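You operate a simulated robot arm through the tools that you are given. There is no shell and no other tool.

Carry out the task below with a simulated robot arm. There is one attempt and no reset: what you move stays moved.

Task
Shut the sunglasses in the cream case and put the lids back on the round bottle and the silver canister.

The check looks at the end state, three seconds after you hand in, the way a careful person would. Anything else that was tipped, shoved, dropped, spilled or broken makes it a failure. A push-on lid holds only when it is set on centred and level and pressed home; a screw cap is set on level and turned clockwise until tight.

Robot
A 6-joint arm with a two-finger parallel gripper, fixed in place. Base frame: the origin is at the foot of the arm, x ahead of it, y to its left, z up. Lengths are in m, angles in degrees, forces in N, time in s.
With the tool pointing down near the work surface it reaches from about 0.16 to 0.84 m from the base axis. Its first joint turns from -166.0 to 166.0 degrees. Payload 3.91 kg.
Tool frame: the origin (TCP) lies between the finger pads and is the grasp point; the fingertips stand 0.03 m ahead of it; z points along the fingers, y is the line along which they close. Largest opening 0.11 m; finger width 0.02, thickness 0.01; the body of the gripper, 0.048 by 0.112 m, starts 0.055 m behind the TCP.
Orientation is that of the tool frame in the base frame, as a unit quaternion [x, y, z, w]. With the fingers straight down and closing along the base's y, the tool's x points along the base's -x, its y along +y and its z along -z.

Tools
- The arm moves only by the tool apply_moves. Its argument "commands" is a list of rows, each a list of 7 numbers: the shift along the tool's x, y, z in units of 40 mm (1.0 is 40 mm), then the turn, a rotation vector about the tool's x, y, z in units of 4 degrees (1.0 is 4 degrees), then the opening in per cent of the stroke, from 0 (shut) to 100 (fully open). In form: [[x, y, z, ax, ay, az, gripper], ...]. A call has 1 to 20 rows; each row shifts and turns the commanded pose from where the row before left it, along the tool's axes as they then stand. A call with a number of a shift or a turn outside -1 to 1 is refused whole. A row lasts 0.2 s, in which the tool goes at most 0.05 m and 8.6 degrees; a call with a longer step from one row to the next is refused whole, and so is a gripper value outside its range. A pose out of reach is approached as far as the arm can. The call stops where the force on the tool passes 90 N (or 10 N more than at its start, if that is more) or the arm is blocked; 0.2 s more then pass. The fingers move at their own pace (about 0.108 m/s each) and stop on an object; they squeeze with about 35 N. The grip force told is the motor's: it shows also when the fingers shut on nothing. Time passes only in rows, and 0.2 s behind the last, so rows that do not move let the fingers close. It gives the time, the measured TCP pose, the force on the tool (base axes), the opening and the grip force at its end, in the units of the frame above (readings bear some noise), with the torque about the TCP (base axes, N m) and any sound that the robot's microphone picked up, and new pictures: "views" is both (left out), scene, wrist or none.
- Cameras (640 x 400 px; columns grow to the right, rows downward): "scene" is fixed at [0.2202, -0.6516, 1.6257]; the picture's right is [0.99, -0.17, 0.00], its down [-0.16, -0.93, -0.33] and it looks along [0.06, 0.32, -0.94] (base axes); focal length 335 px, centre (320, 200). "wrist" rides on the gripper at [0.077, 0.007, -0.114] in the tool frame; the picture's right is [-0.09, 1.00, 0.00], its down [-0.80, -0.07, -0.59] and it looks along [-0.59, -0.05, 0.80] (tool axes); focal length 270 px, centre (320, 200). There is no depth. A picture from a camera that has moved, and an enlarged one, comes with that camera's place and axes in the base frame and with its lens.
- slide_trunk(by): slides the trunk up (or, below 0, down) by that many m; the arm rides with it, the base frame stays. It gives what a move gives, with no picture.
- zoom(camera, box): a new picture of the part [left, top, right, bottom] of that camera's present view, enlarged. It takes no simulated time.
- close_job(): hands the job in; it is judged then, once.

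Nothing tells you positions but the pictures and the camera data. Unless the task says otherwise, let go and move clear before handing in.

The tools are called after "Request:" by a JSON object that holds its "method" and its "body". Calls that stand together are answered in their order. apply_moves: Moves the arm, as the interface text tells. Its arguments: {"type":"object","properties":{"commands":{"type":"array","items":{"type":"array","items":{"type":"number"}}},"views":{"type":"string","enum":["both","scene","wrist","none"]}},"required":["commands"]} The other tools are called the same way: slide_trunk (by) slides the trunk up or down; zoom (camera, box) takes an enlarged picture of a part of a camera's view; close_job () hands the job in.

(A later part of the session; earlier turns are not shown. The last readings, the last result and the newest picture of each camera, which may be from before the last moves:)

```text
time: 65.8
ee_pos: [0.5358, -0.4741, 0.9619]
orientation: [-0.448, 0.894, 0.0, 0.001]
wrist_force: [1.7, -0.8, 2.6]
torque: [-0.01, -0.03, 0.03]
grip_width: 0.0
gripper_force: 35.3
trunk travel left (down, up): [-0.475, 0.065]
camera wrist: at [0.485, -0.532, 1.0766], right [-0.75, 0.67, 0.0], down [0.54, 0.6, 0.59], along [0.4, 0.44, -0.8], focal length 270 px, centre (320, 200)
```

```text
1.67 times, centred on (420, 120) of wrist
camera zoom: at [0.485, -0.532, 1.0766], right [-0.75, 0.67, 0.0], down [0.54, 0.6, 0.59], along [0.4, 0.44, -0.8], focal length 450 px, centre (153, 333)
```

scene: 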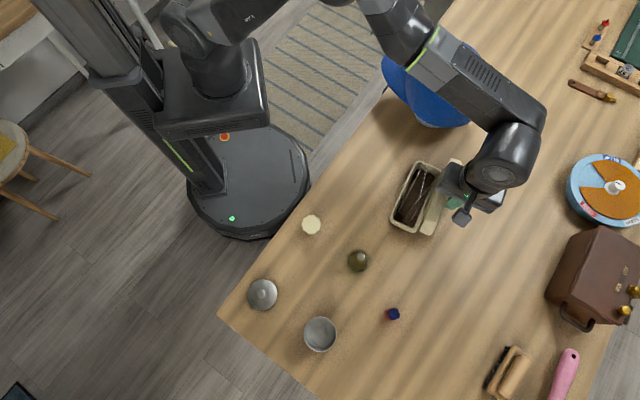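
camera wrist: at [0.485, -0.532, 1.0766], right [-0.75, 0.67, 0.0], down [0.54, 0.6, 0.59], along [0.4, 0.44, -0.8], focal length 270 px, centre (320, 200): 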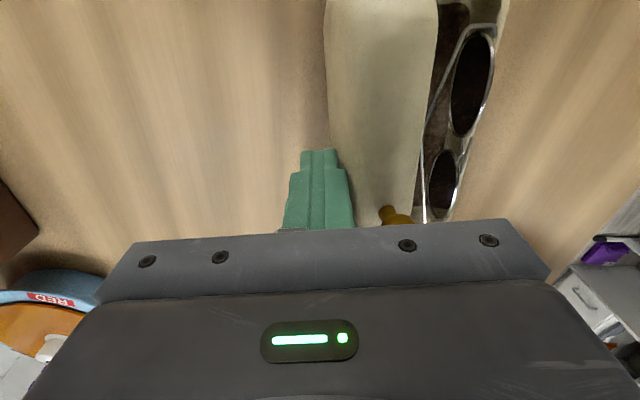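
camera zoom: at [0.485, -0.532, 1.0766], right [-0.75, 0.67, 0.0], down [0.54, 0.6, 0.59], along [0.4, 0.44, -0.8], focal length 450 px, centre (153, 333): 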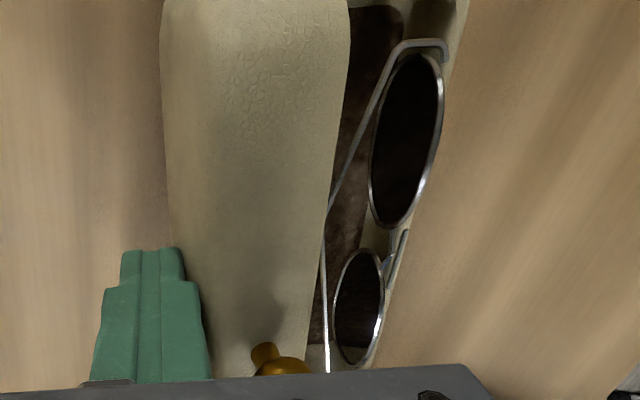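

The lid is near vertical. I'll raise the fingers to push higher up for better leverage.

Request:
{"method": "apply_moves", "body": {"commands": [[0, -0.15, 0, 0, 0, 0, 0], [0, -0.05, -0.85, 0, 0, 0, 0], [0, 0.25, 0, 0, 0, 0, 0], [0, 0.25, 0, 0, 0, 0, 0]], "views": "both"}}

Request:
{"method": "zoom", "body": {"camera": "scene", "box": [380, 150, 490, 260]}}

Request:
{"method": "zoom", "body": {"camera": "wrist", "box": [260, 0, 580, 240]}}

```text
time: 66.8
ee_pos: [0.5251, -0.4663, 0.996]
orientation: [-0.448, 0.894, 0.0, -0.001]
wrist_force: [-0.1, 0.1, 0.6]
torque: [0.0, 0.01, 0.03]
grip_width: 0.0001
gripper_force: 35.7
trunk travel left (down, up): [-0.475, 0.065]
camera wrist: at [0.4745, -0.5244, 1.1115], right [-0.75, 0.67, 0.0], down [0.54, 0.6, 0.59], along [0.4, 0.44, -0.8], focal length 270 px, centre (320, 200)
```

scene: 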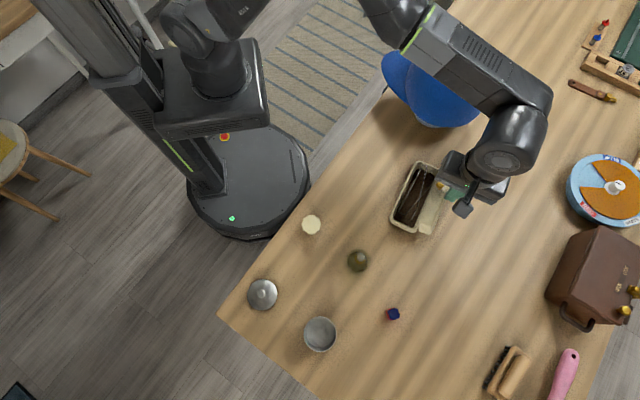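
wrist: 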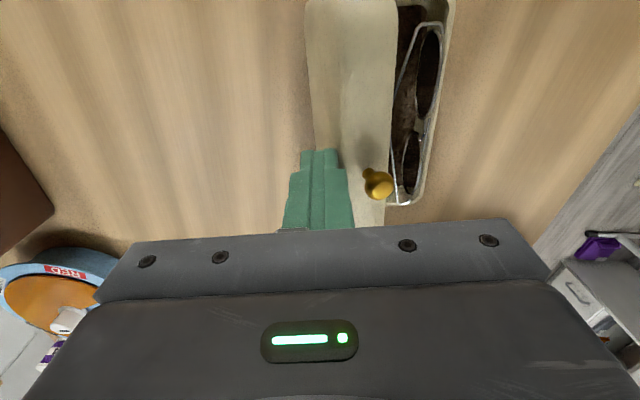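

```text
3.64 times, centred on (435, 205) of scene
camera zoom: at [0.2202, -0.6516, 1.6257], right [0.99, -0.17, 0.0], down [-0.16, -0.93, -0.33], along [0.06, 0.32, -0.94], focal length 1218 px, centre (-98, 182)
```

zoom: 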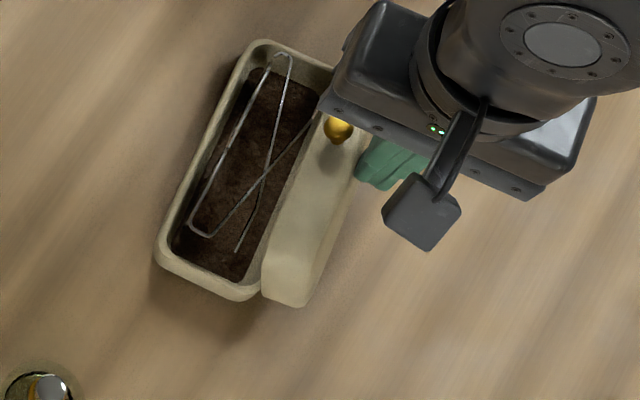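

```text
1.67 times, centred on (420, 120) of wrist
camera zoom: at [0.4745, -0.5244, 1.1115], right [-0.75, 0.67, 0.0], down [0.54, 0.6, 0.59], along [0.4, 0.44, -0.8], focal length 450 px, centre (153, 333)
```

zoom: 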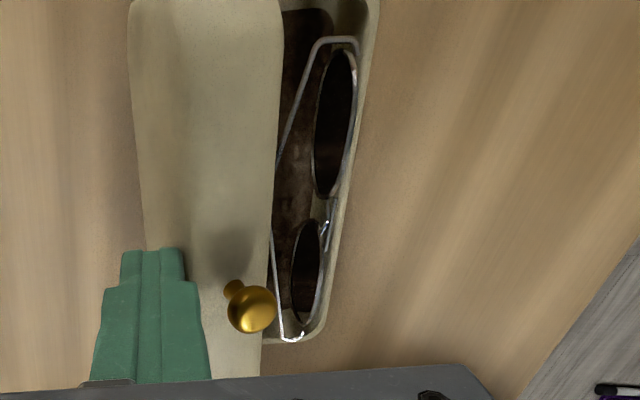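

Request:
{"method": "apply_moves", "body": {"commands": [[0, 0.25, 0, 0, 0, 0, 0], [0, 0.25, 0, 0, 0, 0, 0]], "views": "both"}}

Request:
{"method": "zoom", "body": {"camera": "scene", "box": [380, 150, 490, 260]}}

Request:
{"method": "zoom", "body": {"camera": "wrist", "box": [260, 0, 580, 240]}}

```text
time: 67.4
ee_pos: [0.5094, -0.455, 0.996]
orientation: [-0.447, 0.895, 0.0, -0.001]
wrist_force: [-0.7, 0.4, -0.3]
torque: [0.0, 0.02, 0.0]
grip_width: 0.0
gripper_force: 34.7
trunk travel left (down, up): [-0.475, 0.065]
camera wrist: at [0.4583, -0.5128, 1.1105], right [-0.75, 0.67, 0.0], down [0.54, 0.6, 0.59], along [0.4, 0.44, -0.8], focal length 270 px, centre (320, 200)
```

scene: 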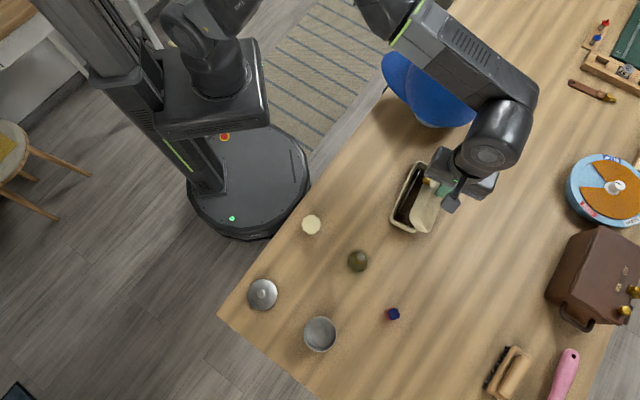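
wrist: 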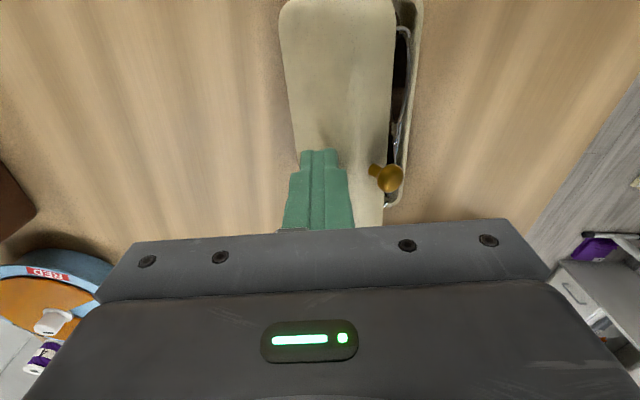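

```text
3.64 times, centred on (435, 205) of scene
camera zoom: at [0.2202, -0.6516, 1.6257], right [0.99, -0.17, 0.0], down [-0.16, -0.93, -0.33], along [0.06, 0.32, -0.94], focal length 1218 px, centre (-98, 182)
```

zoom: 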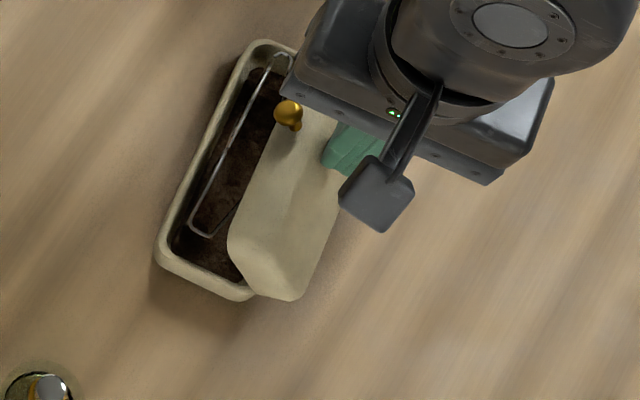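

```text
1.67 times, centred on (420, 120) of wrist
camera zoom: at [0.4583, -0.5128, 1.1105], right [-0.75, 0.67, 0.0], down [0.54, 0.6, 0.59], along [0.4, 0.44, -0.8], focal length 450 px, centre (153, 333)
```

zoom: 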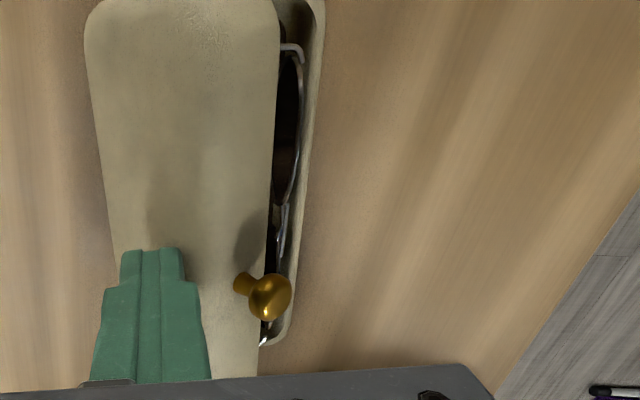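

Request:
{"method": "apply_moves", "body": {"commands": [[0, 0.25, 0, 0, 0, 0, 0], [0, 0.25, 0.1, 0, 0, 0, 0], [0, 0.25, 0.2, 0, 0, 0, 0]], "views": "both"}}

Request:
{"method": "zoom", "body": {"camera": "scene", "box": [380, 150, 490, 260]}}

Request:
{"method": "zoom", "body": {"camera": "wrist", "box": [260, 0, 580, 240]}}

```text
time: 68.2
ee_pos: [0.4853, -0.4378, 0.9836]
orientation: [-0.448, 0.894, 0.002, 0.0]
wrist_force: [-0.5, -1.1, 0.1]
torque: [-0.03, 0.02, 0.02]
grip_width: 0.0001
gripper_force: 35.0
trunk travel left (down, up): [-0.475, 0.065]
camera wrist: at [0.4347, -0.4956, 1.0983], right [-0.75, 0.67, 0.0], down [0.54, 0.6, 0.59], along [0.4, 0.44, -0.8], focal length 270 px, centre (320, 200)
```

scene: 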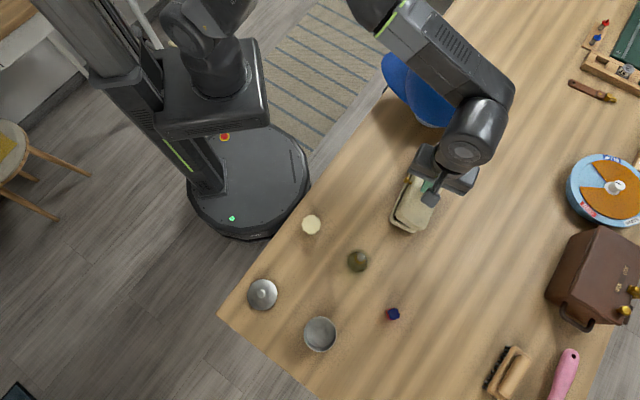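
wrist: 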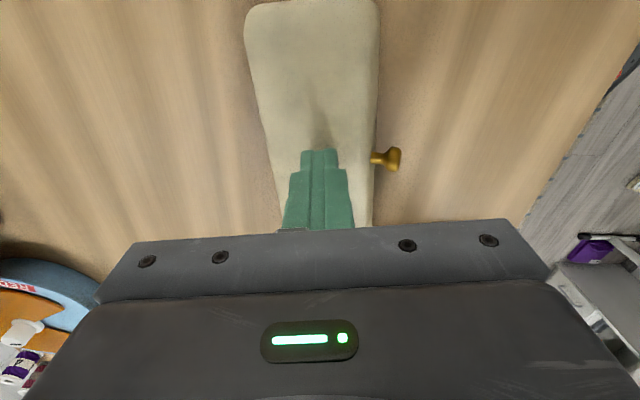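

```text
3.64 times, centred on (435, 205) of scene
camera zoom: at [0.2202, -0.6516, 1.6257], right [0.99, -0.17, 0.0], down [-0.16, -0.93, -0.33], along [0.06, 0.32, -0.94], focal length 1218 px, centre (-98, 182)
```

zoom: 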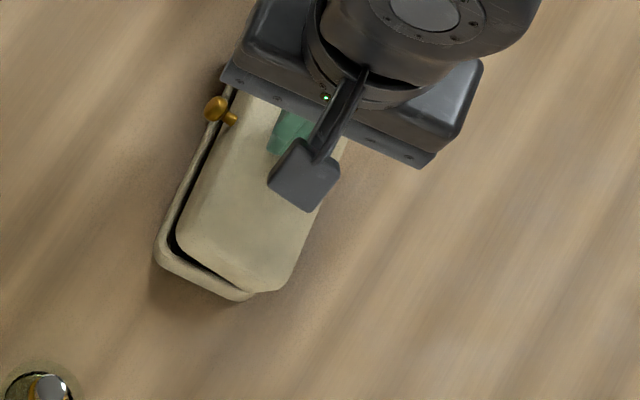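

```text
1.67 times, centred on (420, 120) of wrist
camera zoom: at [0.4347, -0.4956, 1.0983], right [-0.75, 0.67, 0.0], down [0.54, 0.6, 0.59], along [0.4, 0.44, -0.8], focal length 450 px, centre (153, 333)
```

zoom: 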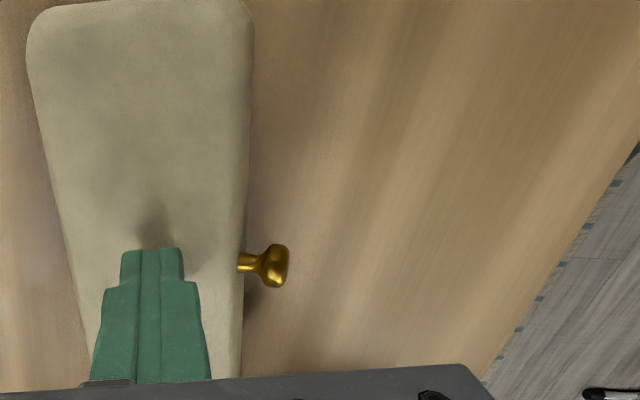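

The lid is nearly shut. I'll move the fingers toward its front and press down gently.

Request:
{"method": "apply_moves", "body": {"commands": [[0, 0.3, 0, 0, 0, 0, 0], [0, 0, 0.2, 0, 0, 0, 0], [0, 0, 0.1, 0, 0, 0, 0], [0, 0, 0, 0, 0, 0, 0]], "views": "both"}}

Request:
{"method": "zoom", "body": {"camera": "scene", "box": [380, 150, 490, 260]}}

```text
time: 69.2
ee_pos: [0.4762, -0.4297, 0.9715]
orientation: [-0.448, 0.894, 0.001, 0.0]
wrist_force: [0.1, 0.0, -0.4]
torque: [0.03, -0.03, 0.02]
grip_width: 0.0
gripper_force: 34.8
trunk travel left (down, up): [-0.475, 0.065]
camera wrist: at [0.4254, -0.4884, 1.0865], right [-0.75, 0.67, 0.0], down [0.54, 0.6, 0.59], along [0.4, 0.44, -0.8], focal length 270 px, centre (320, 200)
```

scene: 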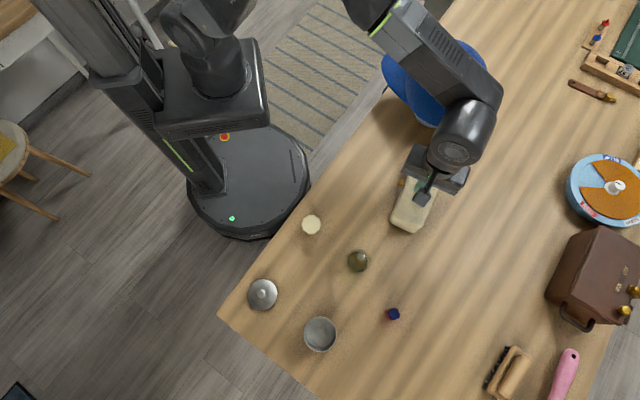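
wrist: 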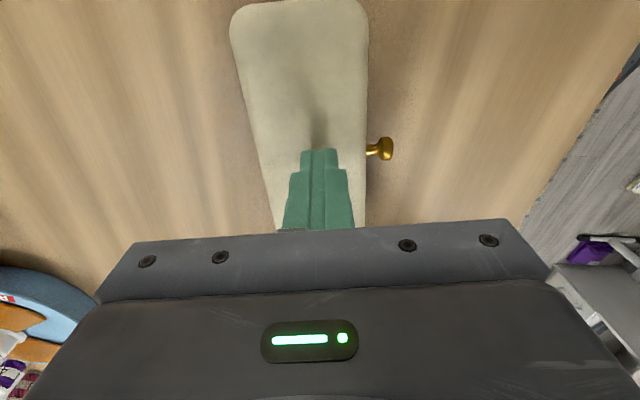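

```text
3.64 times, centred on (435, 205) of scene
camera zoom: at [0.2202, -0.6516, 1.6257], right [0.99, -0.17, 0.0], down [-0.16, -0.93, -0.33], along [0.06, 0.32, -0.94], focal length 1218 px, centre (-98, 182)
```

zoom: 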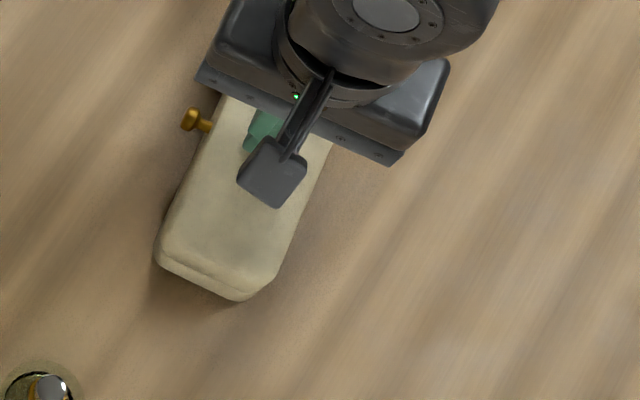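

The lid looks closed. A gentle press will confirm it's home.

Request:
{"method": "apply_moves", "body": {"commands": [[0, 0, 0.12, 0, 0, 0, 0], [0, 0, 0.06, 0, 0, 0, 0], [0, 0, 0.04, 0, 0, 0, 0], [0, 0, 0, 0, 0, 0, 0]], "views": "none"}}

```text
time: 70.2
ee_pos: [0.4749, -0.4298, 0.9641]
orientation: [-0.447, 0.894, 0.0, -0.001]
wrist_force: [-3.8, -0.6, 10.6]
torque: [0.04, 0.14, -0.01]
grip_width: 0.0
gripper_force: 35.2
trunk travel left (down, up): [-0.475, 0.065]
```

Request:
{"method": "apply_moves", "body": {"commands": [[0, 0, -0.4, 0, 0, 0, 0], [0, 0, -0.9, 0, 0, 0, 0], [0.9, 0, -0.4, 0, 0, 0, 0], [0.9, 0, 0, 0, 0, 0, 40], [0.9, 0, 0, 0, 0, 0, 60]], "views": "both"}}

Request:
{"method": "zoom", "body": {"camera": "scene", "box": [370, 140, 490, 250]}}

Request:
{"method": "zoom", "body": {"camera": "wrist", "box": [240, 60, 480, 240]}}

```text
time: 71.4
ee_pos: [0.4115, -0.5175, 1.0322]
orientation: [-0.45, 0.893, 0.002, 0.0]
wrist_force: [-0.1, 0.2, 0.2]
torque: [0.0, -0.01, -0.04]
grip_width: 0.0661
gripper_force: 0.0
trunk travel left (down, up): [-0.475, 0.065]
camera wrist: at [0.3602, -0.5759, 1.1464], right [-0.75, 0.67, 0.0], down [0.54, 0.6, 0.6], along [0.39, 0.45, -0.8], focal length 270 px, centre (320, 200)
```

scene: 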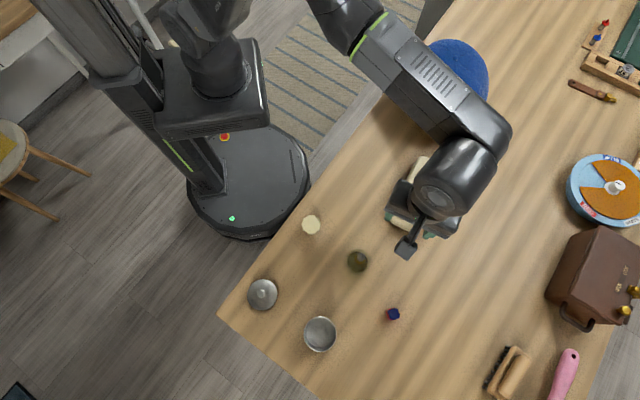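
wrist: 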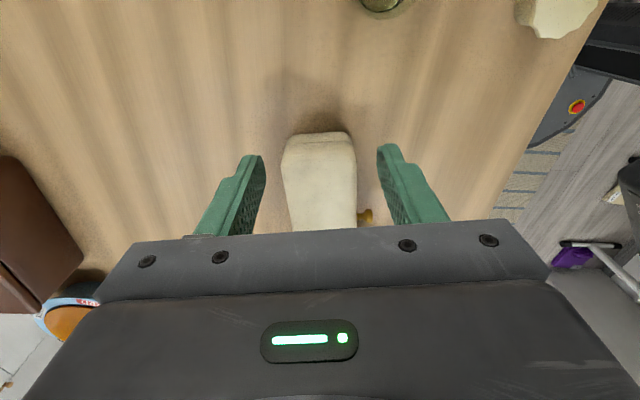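

```text
3.64 times, centred on (430, 195) of scene
camera zoom: at [0.2202, -0.6516, 1.6257], right [0.99, -0.17, 0.0], down [-0.16, -0.93, -0.33], along [0.06, 0.32, -0.94], focal length 1218 px, centre (-80, 218)
```

zoom: 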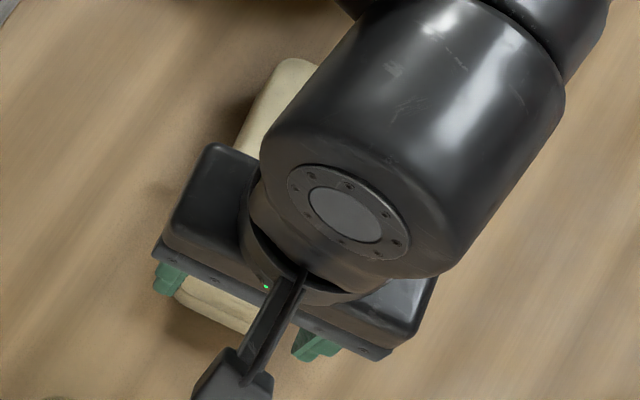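

```text
2.22 times, centred on (360, 150) of wrist
camera zoom: at [0.3602, -0.5759, 1.1464], right [-0.75, 0.67, 0.0], down [0.54, 0.6, 0.6], along [0.39, 0.45, -0.8], focal length 601 px, centre (231, 311)
```

zoom: 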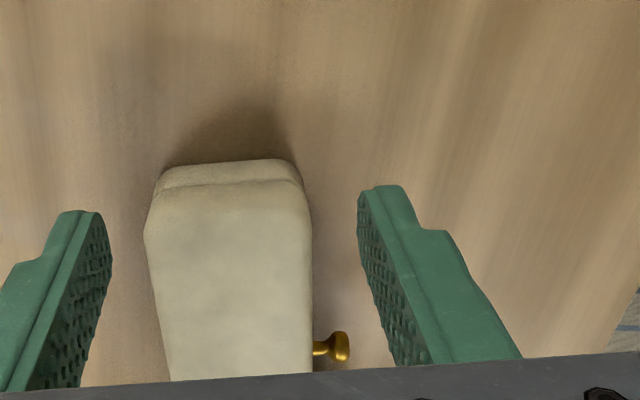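

The case is shut with the seam flush. Next is the bottle cap: I'll square the yaw and move above the cream cap at about (0.2325, -0.4605).

Request:
{"method": "apply_moves", "body": {"commands": [[0, 0, -0.1, 0, 0, 1, 60], [0, 0, -0.1, 0, 0, 1, 60], [0, 0, -0.1, 0, 0, 1, 60], [0, 0, 0, 0, 0, 1, 60], [0, 0, 0, 0, 0, 1, 60], [0, 0, 0, 0, 0, 1, 60], [0, 0, 0, 0, 0, 1, 60], [0, 0, 0, 0, 0, 1, 60], [0, 0, 0, 0, 0, 1, 60], [0, 0, 0, 0, 0, 1, 60], [0, 0, 0, 0, 0, 1, 60], [0, 0, 0, 0, 0, 1, 60], [0, 0, 0, 0, 0, 1, 60], [0, 0, 0, 0, 0, 0.35, 60], [0.895, 0.285, 0, 0, 0, 0, 60], [0.895, 0.285, 0, 0, 0, 0, 60], [0.895, 0.285, 0, 0, 0, 0, 60], [0.895, 0.285, 0, 0, 0, 0, 60], [0.895, 0.285, 0, 0, 0, 0, 60]], "views": "both"}}

Request:
{"method": "zoom", "body": {"camera": "wrist", "box": [220, 60, 420, 220]}}

Request:
{"method": "zoom", "body": {"camera": "scene", "box": [370, 140, 490, 250]}}

```text
time: 75.4
ee_pos: [0.2327, -0.4583, 1.0434]
orientation: [0.001, 1.0, 0.001, -0.001]
wrist_force: [-0.6, 0.2, -0.2]
torque: [0.0, 0.03, 0.02]
grip_width: 0.0659
gripper_force: 0.1
trunk travel left (down, up): [-0.475, 0.065]
camera wrist: at [0.1563, -0.4521, 1.1579], right [0.09, 1.0, 0.0], down [0.8, -0.07, 0.59], along [0.59, -0.05, -0.8], focal length 270 px, centre (320, 200)
```

scene: 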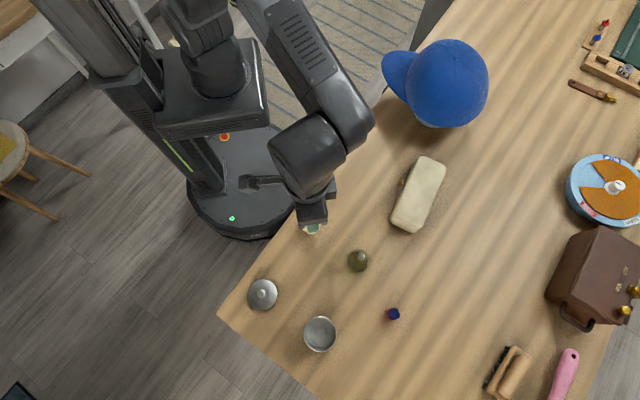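
wrist: 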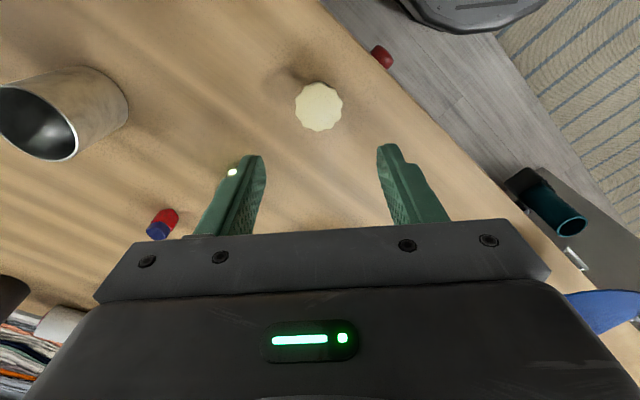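

```text
2.50 times, centred on (320, 140) of wrist
camera zoom: at [0.1563, -0.4521, 1.1579], right [0.09, 1.0, 0.0], down [0.8, -0.07, 0.59], along [0.59, -0.05, -0.8], focal length 676 px, centre (320, 350)
```

zoom: 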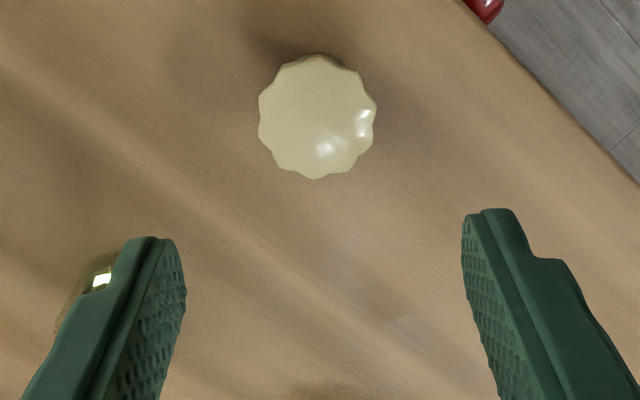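

```text
3.64 times, centred on (430, 195) of scene
camera zoom: at [0.2202, -0.6516, 1.6257], right [0.99, -0.17, 0.0], down [-0.16, -0.93, -0.33], along [0.06, 0.32, -0.94], focal length 1218 px, centre (-80, 218)
```

zoom: 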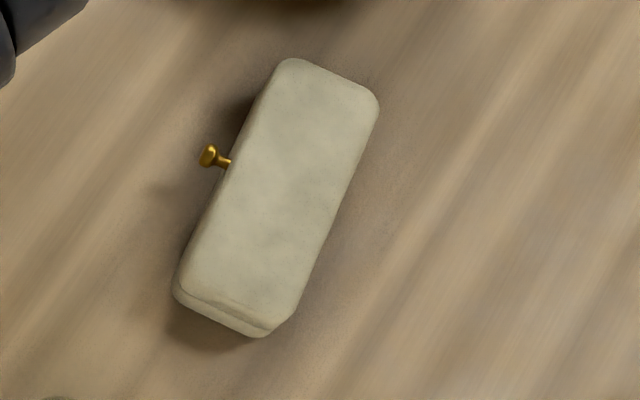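

The case is cleanly shut. The cap is measured at (0.2321, -0.4602) with its top at z ≈ 0.917. I'll descend and grip the flange.

Request:
{"method": "apply_moves", "body": {"commands": [[0.015, -0.0475, 0, 0, 0, 0, 60], [0, 0, 0.97, 0, 0, 0, 60], [0, 0, 0.97, 0, 0, 0, 60], [0, 0, 0.9, 0, 0, 0, 60], [0, 0, 0.06, 0, 0, 0, 60], [0, 0, 0, 0, 0, 0, 60]], "views": "wrist"}}

Request:
{"method": "zoom", "body": {"camera": "wrist", "box": [220, 80, 420, 240]}}

```text
time: 76.8
ee_pos: [0.2317, -0.4596, 0.9277]
orientation: [0.002, 1.0, 0.001, -0.001]
wrist_force: [0.1, -0.4, -0.4]
torque: [0.0, -0.01, 0.03]
grip_width: 0.0662
gripper_force: 0.0
trunk travel left (down, up): [-0.475, 0.065]
camera wrist: at [0.1552, -0.4539, 1.0414], right [0.09, 1.0, 0.0], down [0.8, -0.07, 0.59], along [0.59, -0.05, -0.8], focal length 270 px, centre (320, 200)
```

wrist: 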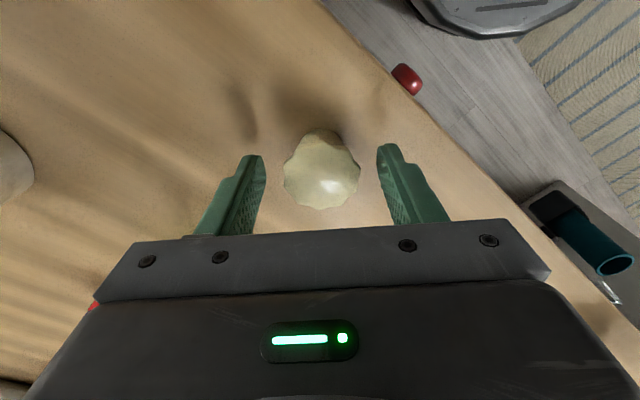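

```text
2.50 times, centred on (320, 160) of wrist
camera zoom: at [0.1552, -0.4539, 1.0414], right [0.09, 1.0, 0.0], down [0.8, -0.07, 0.59], along [0.59, -0.05, -0.8], focal length 676 px, centre (320, 300)
```

zoom: 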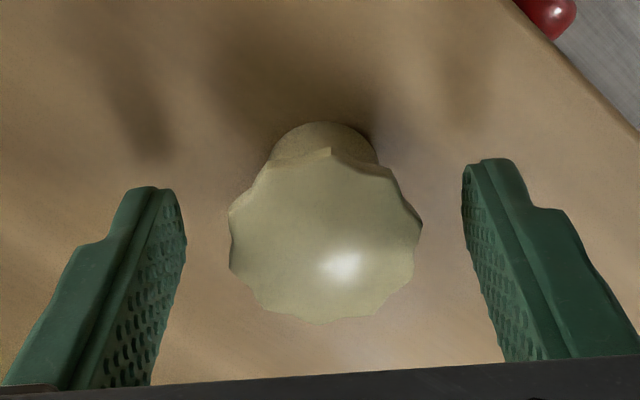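

Request:
{"method": "apply_moves", "body": {"commands": [[0.04, 0.02, 0, 0, 0, 0, 60], [0, 0, 0, 0, 0, 0, 45], [0, 0, 0, 0, 0, 0, 30], [0, 0, 0, 0, 0, 0, 20], [0, 0, 0, 0, 0, 0, 20]], "views": "wrist"}}

Request:
{"method": "zoom", "body": {"camera": "wrist", "box": [220, 80, 420, 240]}}

```text
time: 78.0
ee_pos: [0.2292, -0.4599, 0.9282]
orientation: [0.001, 1.0, 0.001, 0.0]
wrist_force: [0.3, 0.0, 0.4]
torque: [0.03, 0.0, 0.05]
grip_width: 0.0392
gripper_force: 34.7
trunk travel left (down, up): [-0.475, 0.065]
camera wrist: at [0.1538, -0.4533, 1.0421], right [0.09, 1.0, 0.0], down [0.8, -0.07, 0.59], along [0.59, -0.05, -0.8], focal length 270 px, centre (320, 200)
```

wrist: 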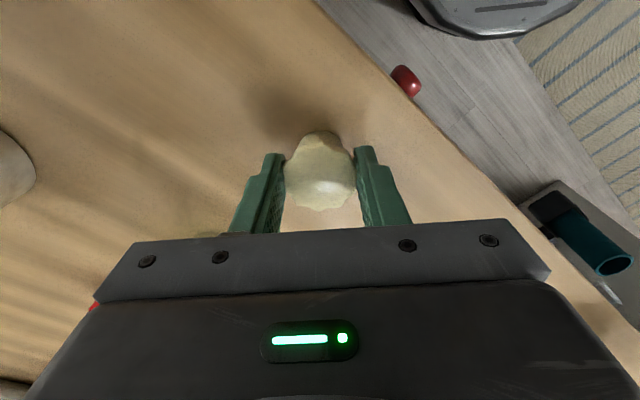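

```text
2.50 times, centred on (320, 160) of wrist
camera zoom: at [0.1538, -0.4533, 1.0421], right [0.09, 1.0, 0.0], down [0.8, -0.07, 0.59], along [0.59, -0.05, -0.8], focal length 676 px, centre (320, 300)
```

zoom: 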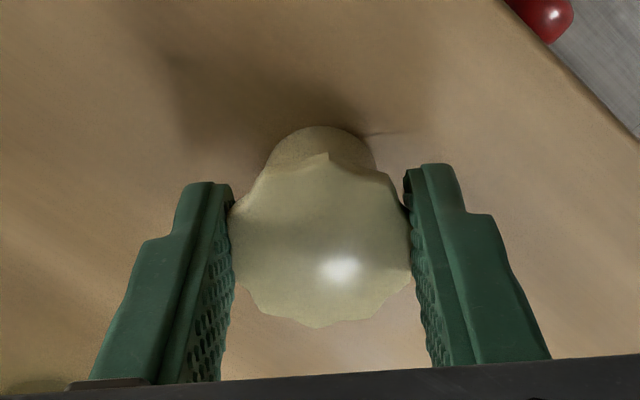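

The cap is gripped and centred. I'll lift it and hover beside the bottle to measure the nozzle precisely.

Request:
{"method": "apply_moves", "body": {"commands": [[0, 0, -0.3, 0, 0, 0, 20], [0, 0, -0.9, 0, 0, 0, 20], [0, 0, -0.9, 0, 0, 0, 20], [0, 0, -0.7, 0, 0, 0, 20], [-0.9375, -0.6, 0, 0, 0, 0, 20], [-0.9375, -0.6, 0, 0, 0, 0, 20], [-0.9375, -0.6, 0, 0, 0, 0, 20], [-0.9375, -0.6, 0, 0, 0, 0, 20], [0, 0, 0, 0, 0, 0, 20]], "views": "both"}}

Request:
{"method": "zoom", "body": {"camera": "wrist", "box": [240, 0, 400, 120]}}

Request:
{"method": "zoom", "body": {"camera": "scene", "box": [330, 230, 430, 320]}}

```text
time: 80.0
ee_pos: [0.3801, -0.5587, 1.0391]
orientation: [0.003, 1.0, 0.001, 0.0]
wrist_force: [-0.1, -0.5, -0.4]
torque: [-0.01, -0.01, 0.01]
grip_width: 0.0389
gripper_force: 35.1
trunk travel left (down, up): [-0.475, 0.065]
camera wrist: at [0.3034, -0.5524, 1.1547], right [0.09, 1.0, 0.0], down [0.8, -0.07, 0.59], along [0.59, -0.05, -0.8], focal length 270 px, centre (320, 200)
```

scene: 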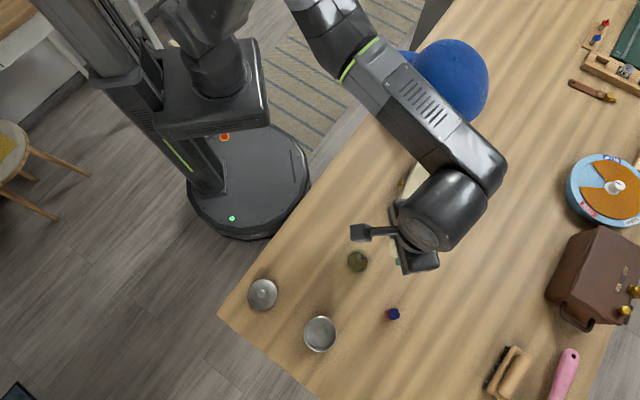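
wrist: 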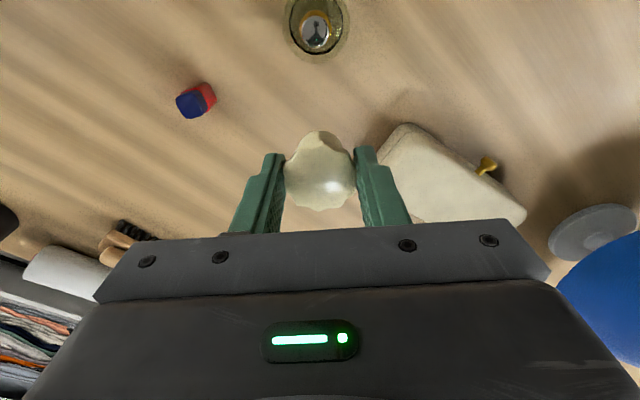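

```text
3.33 times, centred on (320, 60) of wrist
camera zoom: at [0.3034, -0.5524, 1.1547], right [0.09, 1.0, 0.0], down [0.8, -0.07, 0.59], along [0.59, -0.05, -0.8], focal length 901 px, centre (320, 667)
```

zoom: 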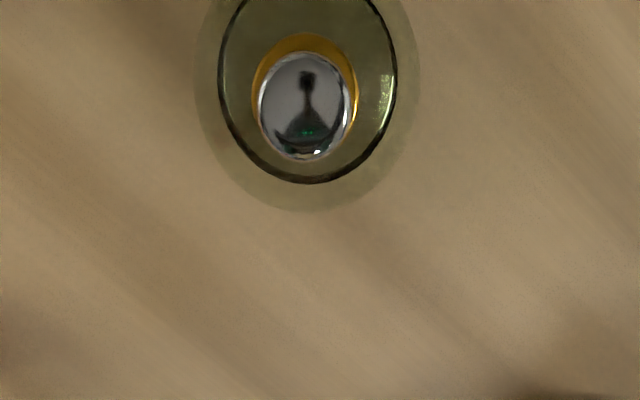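

```text
4.44 times, centred on (380, 275) of scene
camera zoom: at [0.2202, -0.6516, 1.6257], right [0.99, -0.17, 0.0], down [-0.16, -0.93, -0.33], along [0.06, 0.32, -0.94], focal length 1488 px, centre (53, -133)
```

zoom: 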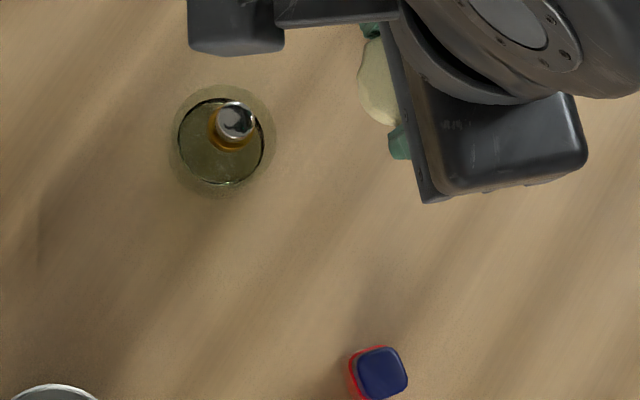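

Request:
{"method": "zoom", "body": {"camera": "wrist", "box": [270, 120, 370, 220]}}

```text
4.00 times, centred on (320, 170) of wrist
camera zoom: at [0.3034, -0.5524, 1.1547], right [0.09, 1.0, 0.0], down [0.8, -0.07, 0.59], along [0.59, -0.05, -0.8], focal length 1081 px, centre (320, 320)
```

zoom: 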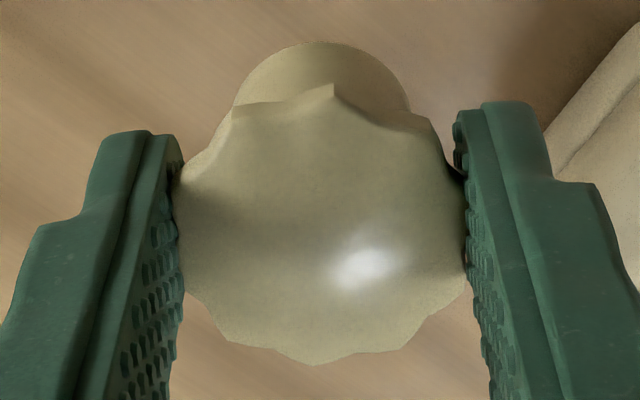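

Nozzle axis is at about (0.318, -0.556). The held cap's centre is offset about 1.6 mm from the TCP. I'll move over the nozzle, stop just above it and check alignment.

Request:
{"method": "apply_moves", "body": {"commands": [[0.795, 0.019, 0, 0, 0, 0, 20], [0.795, 0.019, 0, 0, 0, 0, 20], [0, 0, 0.35, 0, 0, 0, 20], [0, 0, 0, 0, 0, 0, 20]], "views": "both"}}

Request:
{"method": "zoom", "body": {"camera": "wrist", "box": [260, 80, 380, 200]}}

Request:
{"method": "zoom", "body": {"camera": "scene", "box": [330, 230, 400, 290]}}

```text
time: 81.0
ee_pos: [0.3161, -0.5549, 1.0254]
orientation: [0.002, 1.0, 0.001, 0.0]
wrist_force: [-0.4, -0.6, -0.4]
torque: [0.01, -0.01, -0.01]
grip_width: 0.0388
gripper_force: 34.8
trunk travel left (down, up): [-0.475, 0.065]
camera wrist: at [0.239, -0.5483, 1.1404], right [0.09, 1.0, 0.0], down [0.8, -0.07, 0.59], along [0.59, -0.05, -0.8], focal length 270 px, centre (320, 200)
```

scene: 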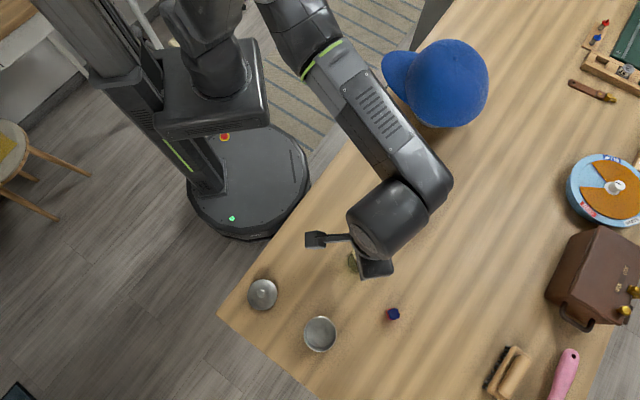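
wrist: 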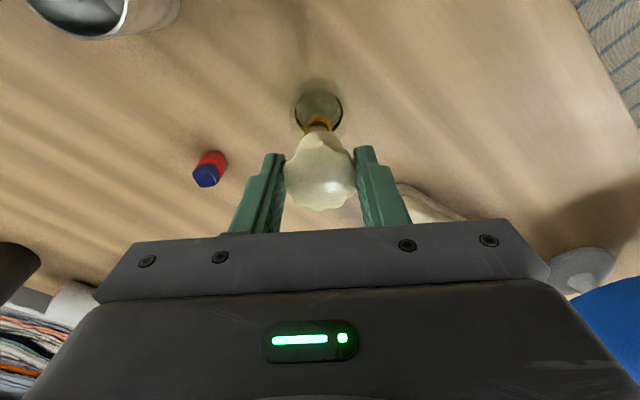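

```text
3.33 times, centred on (320, 140) of wrist
camera zoom: at [0.239, -0.5483, 1.1404], right [0.09, 1.0, 0.0], down [0.8, -0.07, 0.59], along [0.59, -0.05, -0.8], focal length 901 px, centre (320, 400)
```

zoom: 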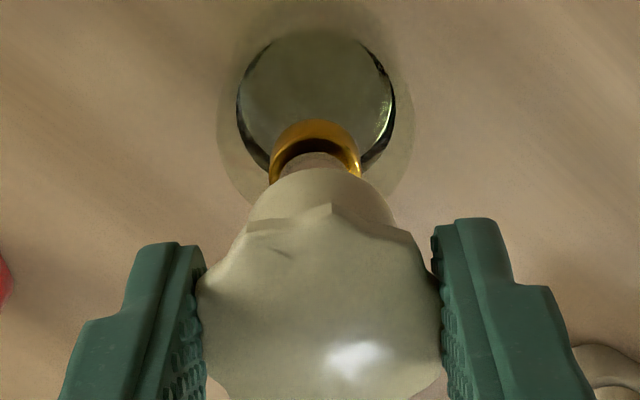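

```text
6.67 times, centred on (365, 260) of scene
camera zoom: at [0.2202, -0.6516, 1.6257], right [0.99, -0.17, 0.0], down [-0.16, -0.93, -0.33], along [0.06, 0.32, -0.94], focal length 2232 px, centre (20, -200)
```

zoom: 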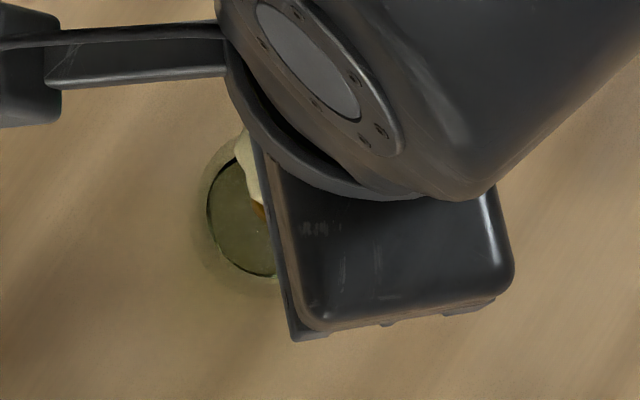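

Relative to the bottle the cap sits about 1 mm off in y. I'll correct that and lower slowly, watching for contact.

Request:
{"method": "apply_moves", "body": {"commands": [[0, -0.025, 0, 0, 0, 0, 20], [0, 0, 0.2, 0, 0, 0, 20], [0, 0, 0, 0, 0, 0, 20]], "views": "wrist"}}

Request:
{"method": "zoom", "body": {"camera": "wrist", "box": [270, 90, 370, 180]}}

```text
time: 81.8
ee_pos: [0.3147, -0.5555, 1.0191]
orientation: [0.002, 1.0, 0.001, 0.0]
wrist_force: [0.0, 0.2, 0.0]
torque: [0.0, -0.01, -0.01]
grip_width: 0.0389
gripper_force: 35.2
trunk travel left (down, up): [-0.475, 0.065]
camera wrist: at [0.239, -0.5492, 1.133], right [0.09, 1.0, 0.0], down [0.8, -0.07, 0.59], along [0.59, -0.05, -0.8], focal length 270 px, centre (320, 200)
```

wrist: 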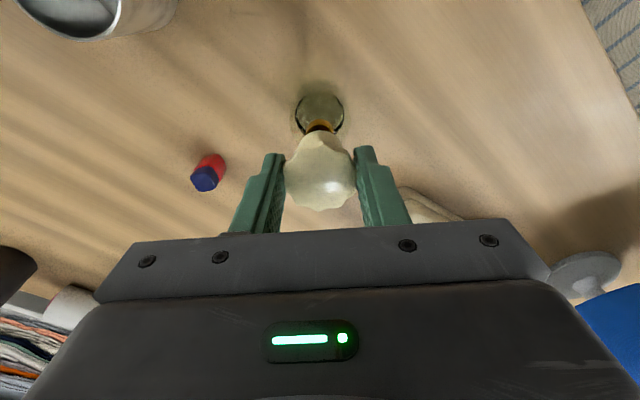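

```text
4.44 times, centred on (320, 135) of wrist
camera zoom: at [0.239, -0.5492, 1.133], right [0.09, 1.0, 0.0], down [0.8, -0.07, 0.59], along [0.59, -0.05, -0.8], focal length 1201 px, centre (320, 489)
```

zoom: 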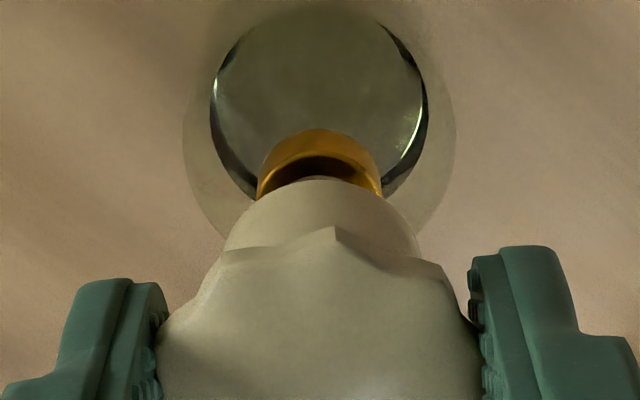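

Request:
{"method": "apply_moves", "body": {"commands": [[0, 0, 0.1, 0, 0, 0, 20], [0, 0, 0, 0, 0, 0, 20]], "views": "none"}}

Request:
{"method": "apply_moves", "body": {"commands": [[0, 0, 0.1, 0, 0, 0, 20], [0, 0, 0, 0, 0, 0, 20]], "views": "wrist"}}

Request:
{"method": "zoom", "body": {"camera": "wrist", "box": [270, 90, 370, 180]}}

```text
time: 82.4
ee_pos: [0.315, -0.5544, 1.0139]
orientation: [0.001, 1.0, 0.0, 0.0]
wrist_force: [0.5, 0.6, -0.7]
torque: [0.04, -0.01, 0.03]
grip_width: 0.0392
gripper_force: 34.7
trunk travel left (down, up): [-0.475, 0.065]
```

```text
time: 83.0
ee_pos: [0.3164, -0.5558, 1.0095]
orientation: [0.002, 1.0, 0.001, 0.0]
wrist_force: [0.2, -0.1, 0.5]
torque: [-0.02, 0.0, -0.01]
grip_width: 0.0388
gripper_force: 35.0
trunk travel left (down, up): [-0.475, 0.065]
camera wrist: at [0.2398, -0.5497, 1.1241], right [0.09, 1.0, 0.0], down [0.8, -0.07, 0.59], along [0.59, -0.05, -0.8], focal length 270 px, centre (320, 200)
```

wrist: 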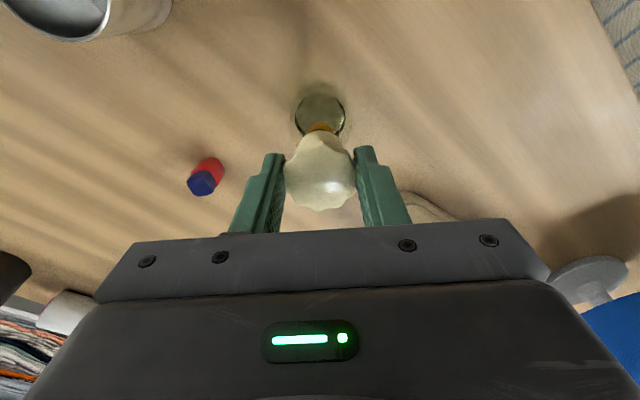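

```text
4.44 times, centred on (320, 135) of wrist
camera zoom: at [0.2398, -0.5497, 1.1241], right [0.09, 1.0, 0.0], down [0.8, -0.07, 0.59], along [0.59, -0.05, -0.8], focal length 1201 px, centre (320, 489)
```

zoom: 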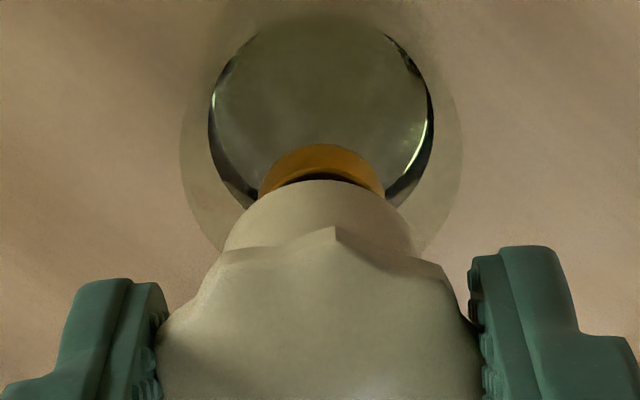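

The cap's rim is already below the nozzle top with no force, so it's going over. I'll keep lowering in small steps.

Request:
{"method": "apply_moves", "body": {"commands": [[0, 0, 0.1, 0, 0, 0, 20], [0, 0, 0, 0, 0, 0, 20]], "views": "none"}}

Request:
{"method": "apply_moves", "body": {"commands": [[0, 0, 0.1, 0, 0, 0, 20], [0, 0, 0, 0, 0, 0, 20]], "views": "none"}}

Request:
{"method": "apply_moves", "body": {"commands": [[0, 0, 0.1, 0, 0, 0, 20], [0, 0, 0, 0, 0, 0, 20]], "views": "wrist"}}

Request:
{"method": "zoom", "body": {"camera": "wrist", "box": [270, 90, 370, 180]}}

```text
time: 83.6
ee_pos: [0.3157, -0.5553, 1.0063]
orientation: [0.001, 1.0, 0.001, 0.0]
wrist_force: [0.2, 0.0, -1.2]
torque: [-0.02, -0.02, 0.0]
grip_width: 0.0392
gripper_force: 35.2
trunk travel left (down, up): [-0.475, 0.065]
```

```text
time: 84.2
ee_pos: [0.3165, -0.556, 1.0022]
orientation: [0.002, 1.0, 0.001, -0.001]
wrist_force: [0.2, 0.2, 0.0]
torque: [0.0, 0.0, 0.0]
grip_width: 0.0388
gripper_force: 35.5
trunk travel left (down, up): [-0.475, 0.065]
```

```text
time: 84.8
ee_pos: [0.3164, -0.5563, 0.9972]
orientation: [0.002, 1.0, 0.001, 0.0]
wrist_force: [-0.2, -0.5, -0.2]
torque: [0.0, 0.03, 0.02]
grip_width: 0.039
gripper_force: 35.3
trunk travel left (down, up): [-0.475, 0.065]
camera wrist: at [0.2402, -0.5499, 1.1125], right [0.09, 1.0, 0.0], down [0.8, -0.07, 0.59], along [0.59, -0.05, -0.8], focal length 270 px, centre (320, 200)
```

wrist: 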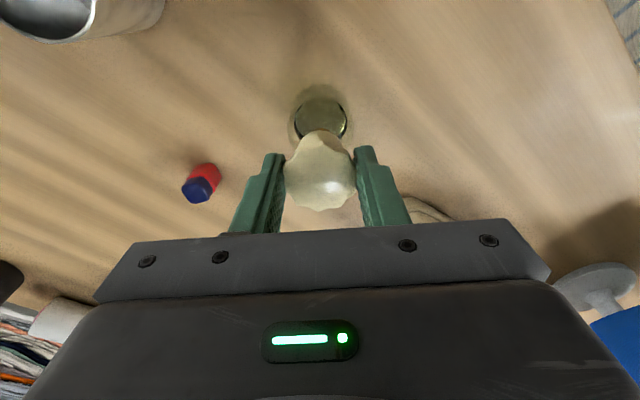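

```text
4.44 times, centred on (320, 135) of wrist
camera zoom: at [0.2402, -0.5499, 1.1125], right [0.09, 1.0, 0.0], down [0.8, -0.07, 0.59], along [0.59, -0.05, -0.8], focal length 1201 px, centre (320, 489)
```

zoom: 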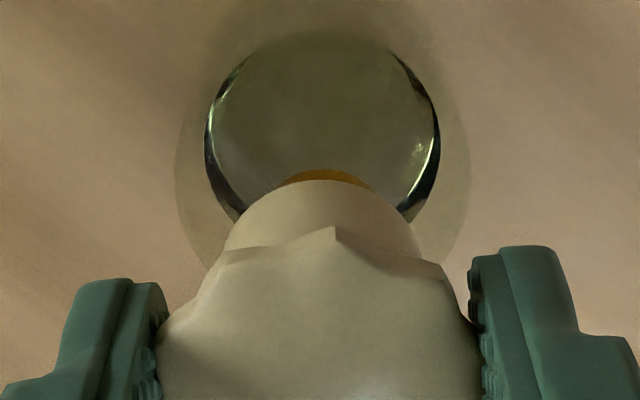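

Request:
{"method": "apply_moves", "body": {"commands": [[0, 0.012, 0.1, 0, 0, 0, 20], [0, 0, 0, 0, 0, 0, 20]], "views": "none"}}

Request:
{"method": "apply_moves", "body": {"commands": [[0, 0, 0.1, 0, 0, 0, 20], [0, 0, 0, 0, 0, 0, 20]], "views": "none"}}

Request:
{"method": "apply_moves", "body": {"commands": [[0, 0, 0.1, 0, 0, 0, 20], [0, 0, 0, 0, 0, 0, 20]], "views": "wrist"}}

Request:
{"method": "zoom", "body": {"camera": "wrist", "box": [270, 90, 370, 180]}}

```text
time: 85.4
ee_pos: [0.316, -0.5561, 0.9943]
orientation: [0.002, 1.0, 0.0, 0.0]
wrist_force: [0.4, 0.2, -0.3]
torque: [0.0, -0.03, -0.02]
grip_width: 0.0388
gripper_force: 35.0
trunk travel left (down, up): [-0.475, 0.065]
```

```text
time: 86.0
ee_pos: [0.3161, -0.5548, 0.9898]
orientation: [0.001, 1.0, 0.001, 0.001]
wrist_force: [-1.4, -0.4, -0.6]
torque: [-0.04, 0.07, -0.02]
grip_width: 0.0391
gripper_force: 35.4
trunk travel left (down, up): [-0.475, 0.065]
```

```text
time: 86.6
ee_pos: [0.3159, -0.5552, 0.9891]
orientation: [0.002, 1.0, -0.003, 0.0]
wrist_force: [-4.0, -4.5, 28.6]
torque: [0.08, 0.02, 0.04]
grip_width: 0.0389
gripper_force: 35.6
trunk travel left (down, up): [-0.475, 0.065]
heard: snap
camera wrist: at [0.2389, -0.5484, 1.1041], right [0.09, 1.0, 0.0], down [0.8, -0.07, 0.6], along [0.59, -0.06, -0.8], focal length 270 px, centre (320, 200)
```

wrist: 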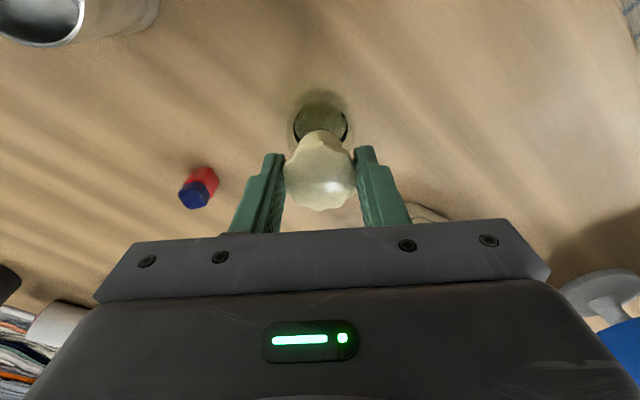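

```text
4.44 times, centred on (320, 135) of wrist
camera zoom: at [0.2389, -0.5484, 1.1041], right [0.09, 1.0, 0.0], down [0.8, -0.07, 0.6], along [0.59, -0.06, -0.8], focal length 1201 px, centre (320, 489)
```

zoom: 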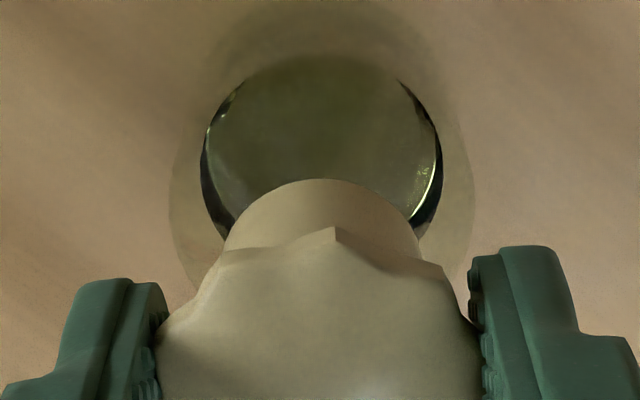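

I heard a snap: the cap seated at TCP z ≈ 0.989. I'll unload, release and rise, then check.

Request:
{"method": "apply_moves", "body": {"commands": [[0, 0, -0.09, 0, 0, 0, 20], [0, 0, 0, 0, 0, 0, 20], [0, 0, 0, 0, 0, 0, 50], [0, 0, 0, 0, 0, 0, 60], [0, 0, -0.4, 0, 0, 0, 60], [0, 0, -0.8, 0, 0, 0, 60]], "views": "both"}}

Request:
{"method": "zoom", "body": {"camera": "wrist", "box": [260, 60, 380, 200]}}

```text
time: 88.0
ee_pos: [0.3149, -0.5553, 1.0393]
orientation: [0.002, 1.0, 0.001, -0.001]
wrist_force: [0.4, 0.3, -0.6]
torque: [-0.04, -0.04, -0.02]
grip_width: 0.066
gripper_force: 0.1
trunk travel left (down, up): [-0.475, 0.065]
camera wrist: at [0.2388, -0.5488, 1.1529], right [0.09, 1.0, 0.0], down [0.8, -0.07, 0.59], along [0.59, -0.05, -0.8], focal length 270 px, centre (320, 200)
```

scene: 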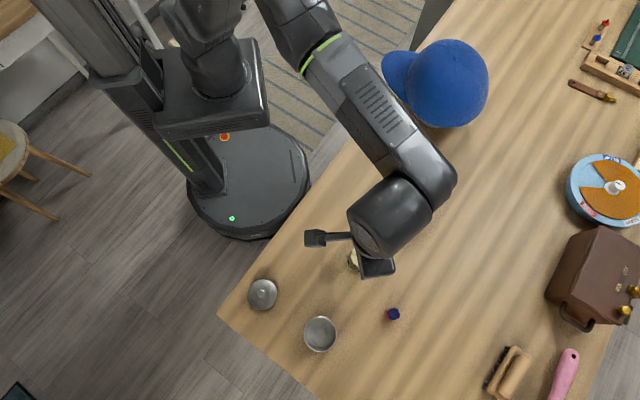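
wrist: 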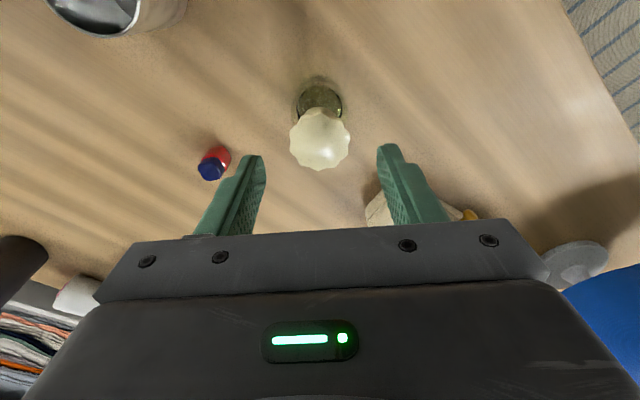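

```text
2.86 times, centred on (320, 130) of wrist
camera zoom: at [0.2388, -0.5488, 1.1529], right [0.09, 1.0, 0.0], down [0.8, -0.07, 0.59], along [0.59, -0.05, -0.8], focal length 772 px, centre (320, 400)
```

zoom: 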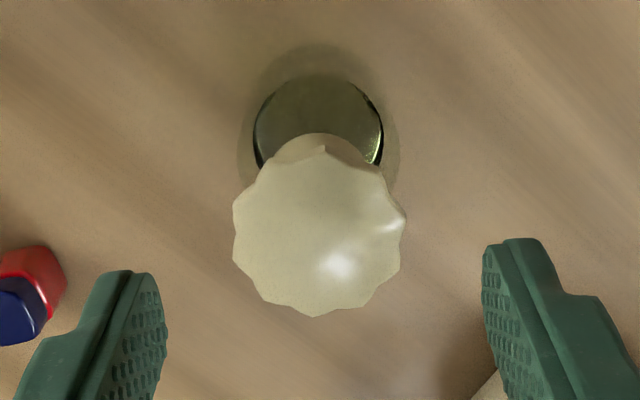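

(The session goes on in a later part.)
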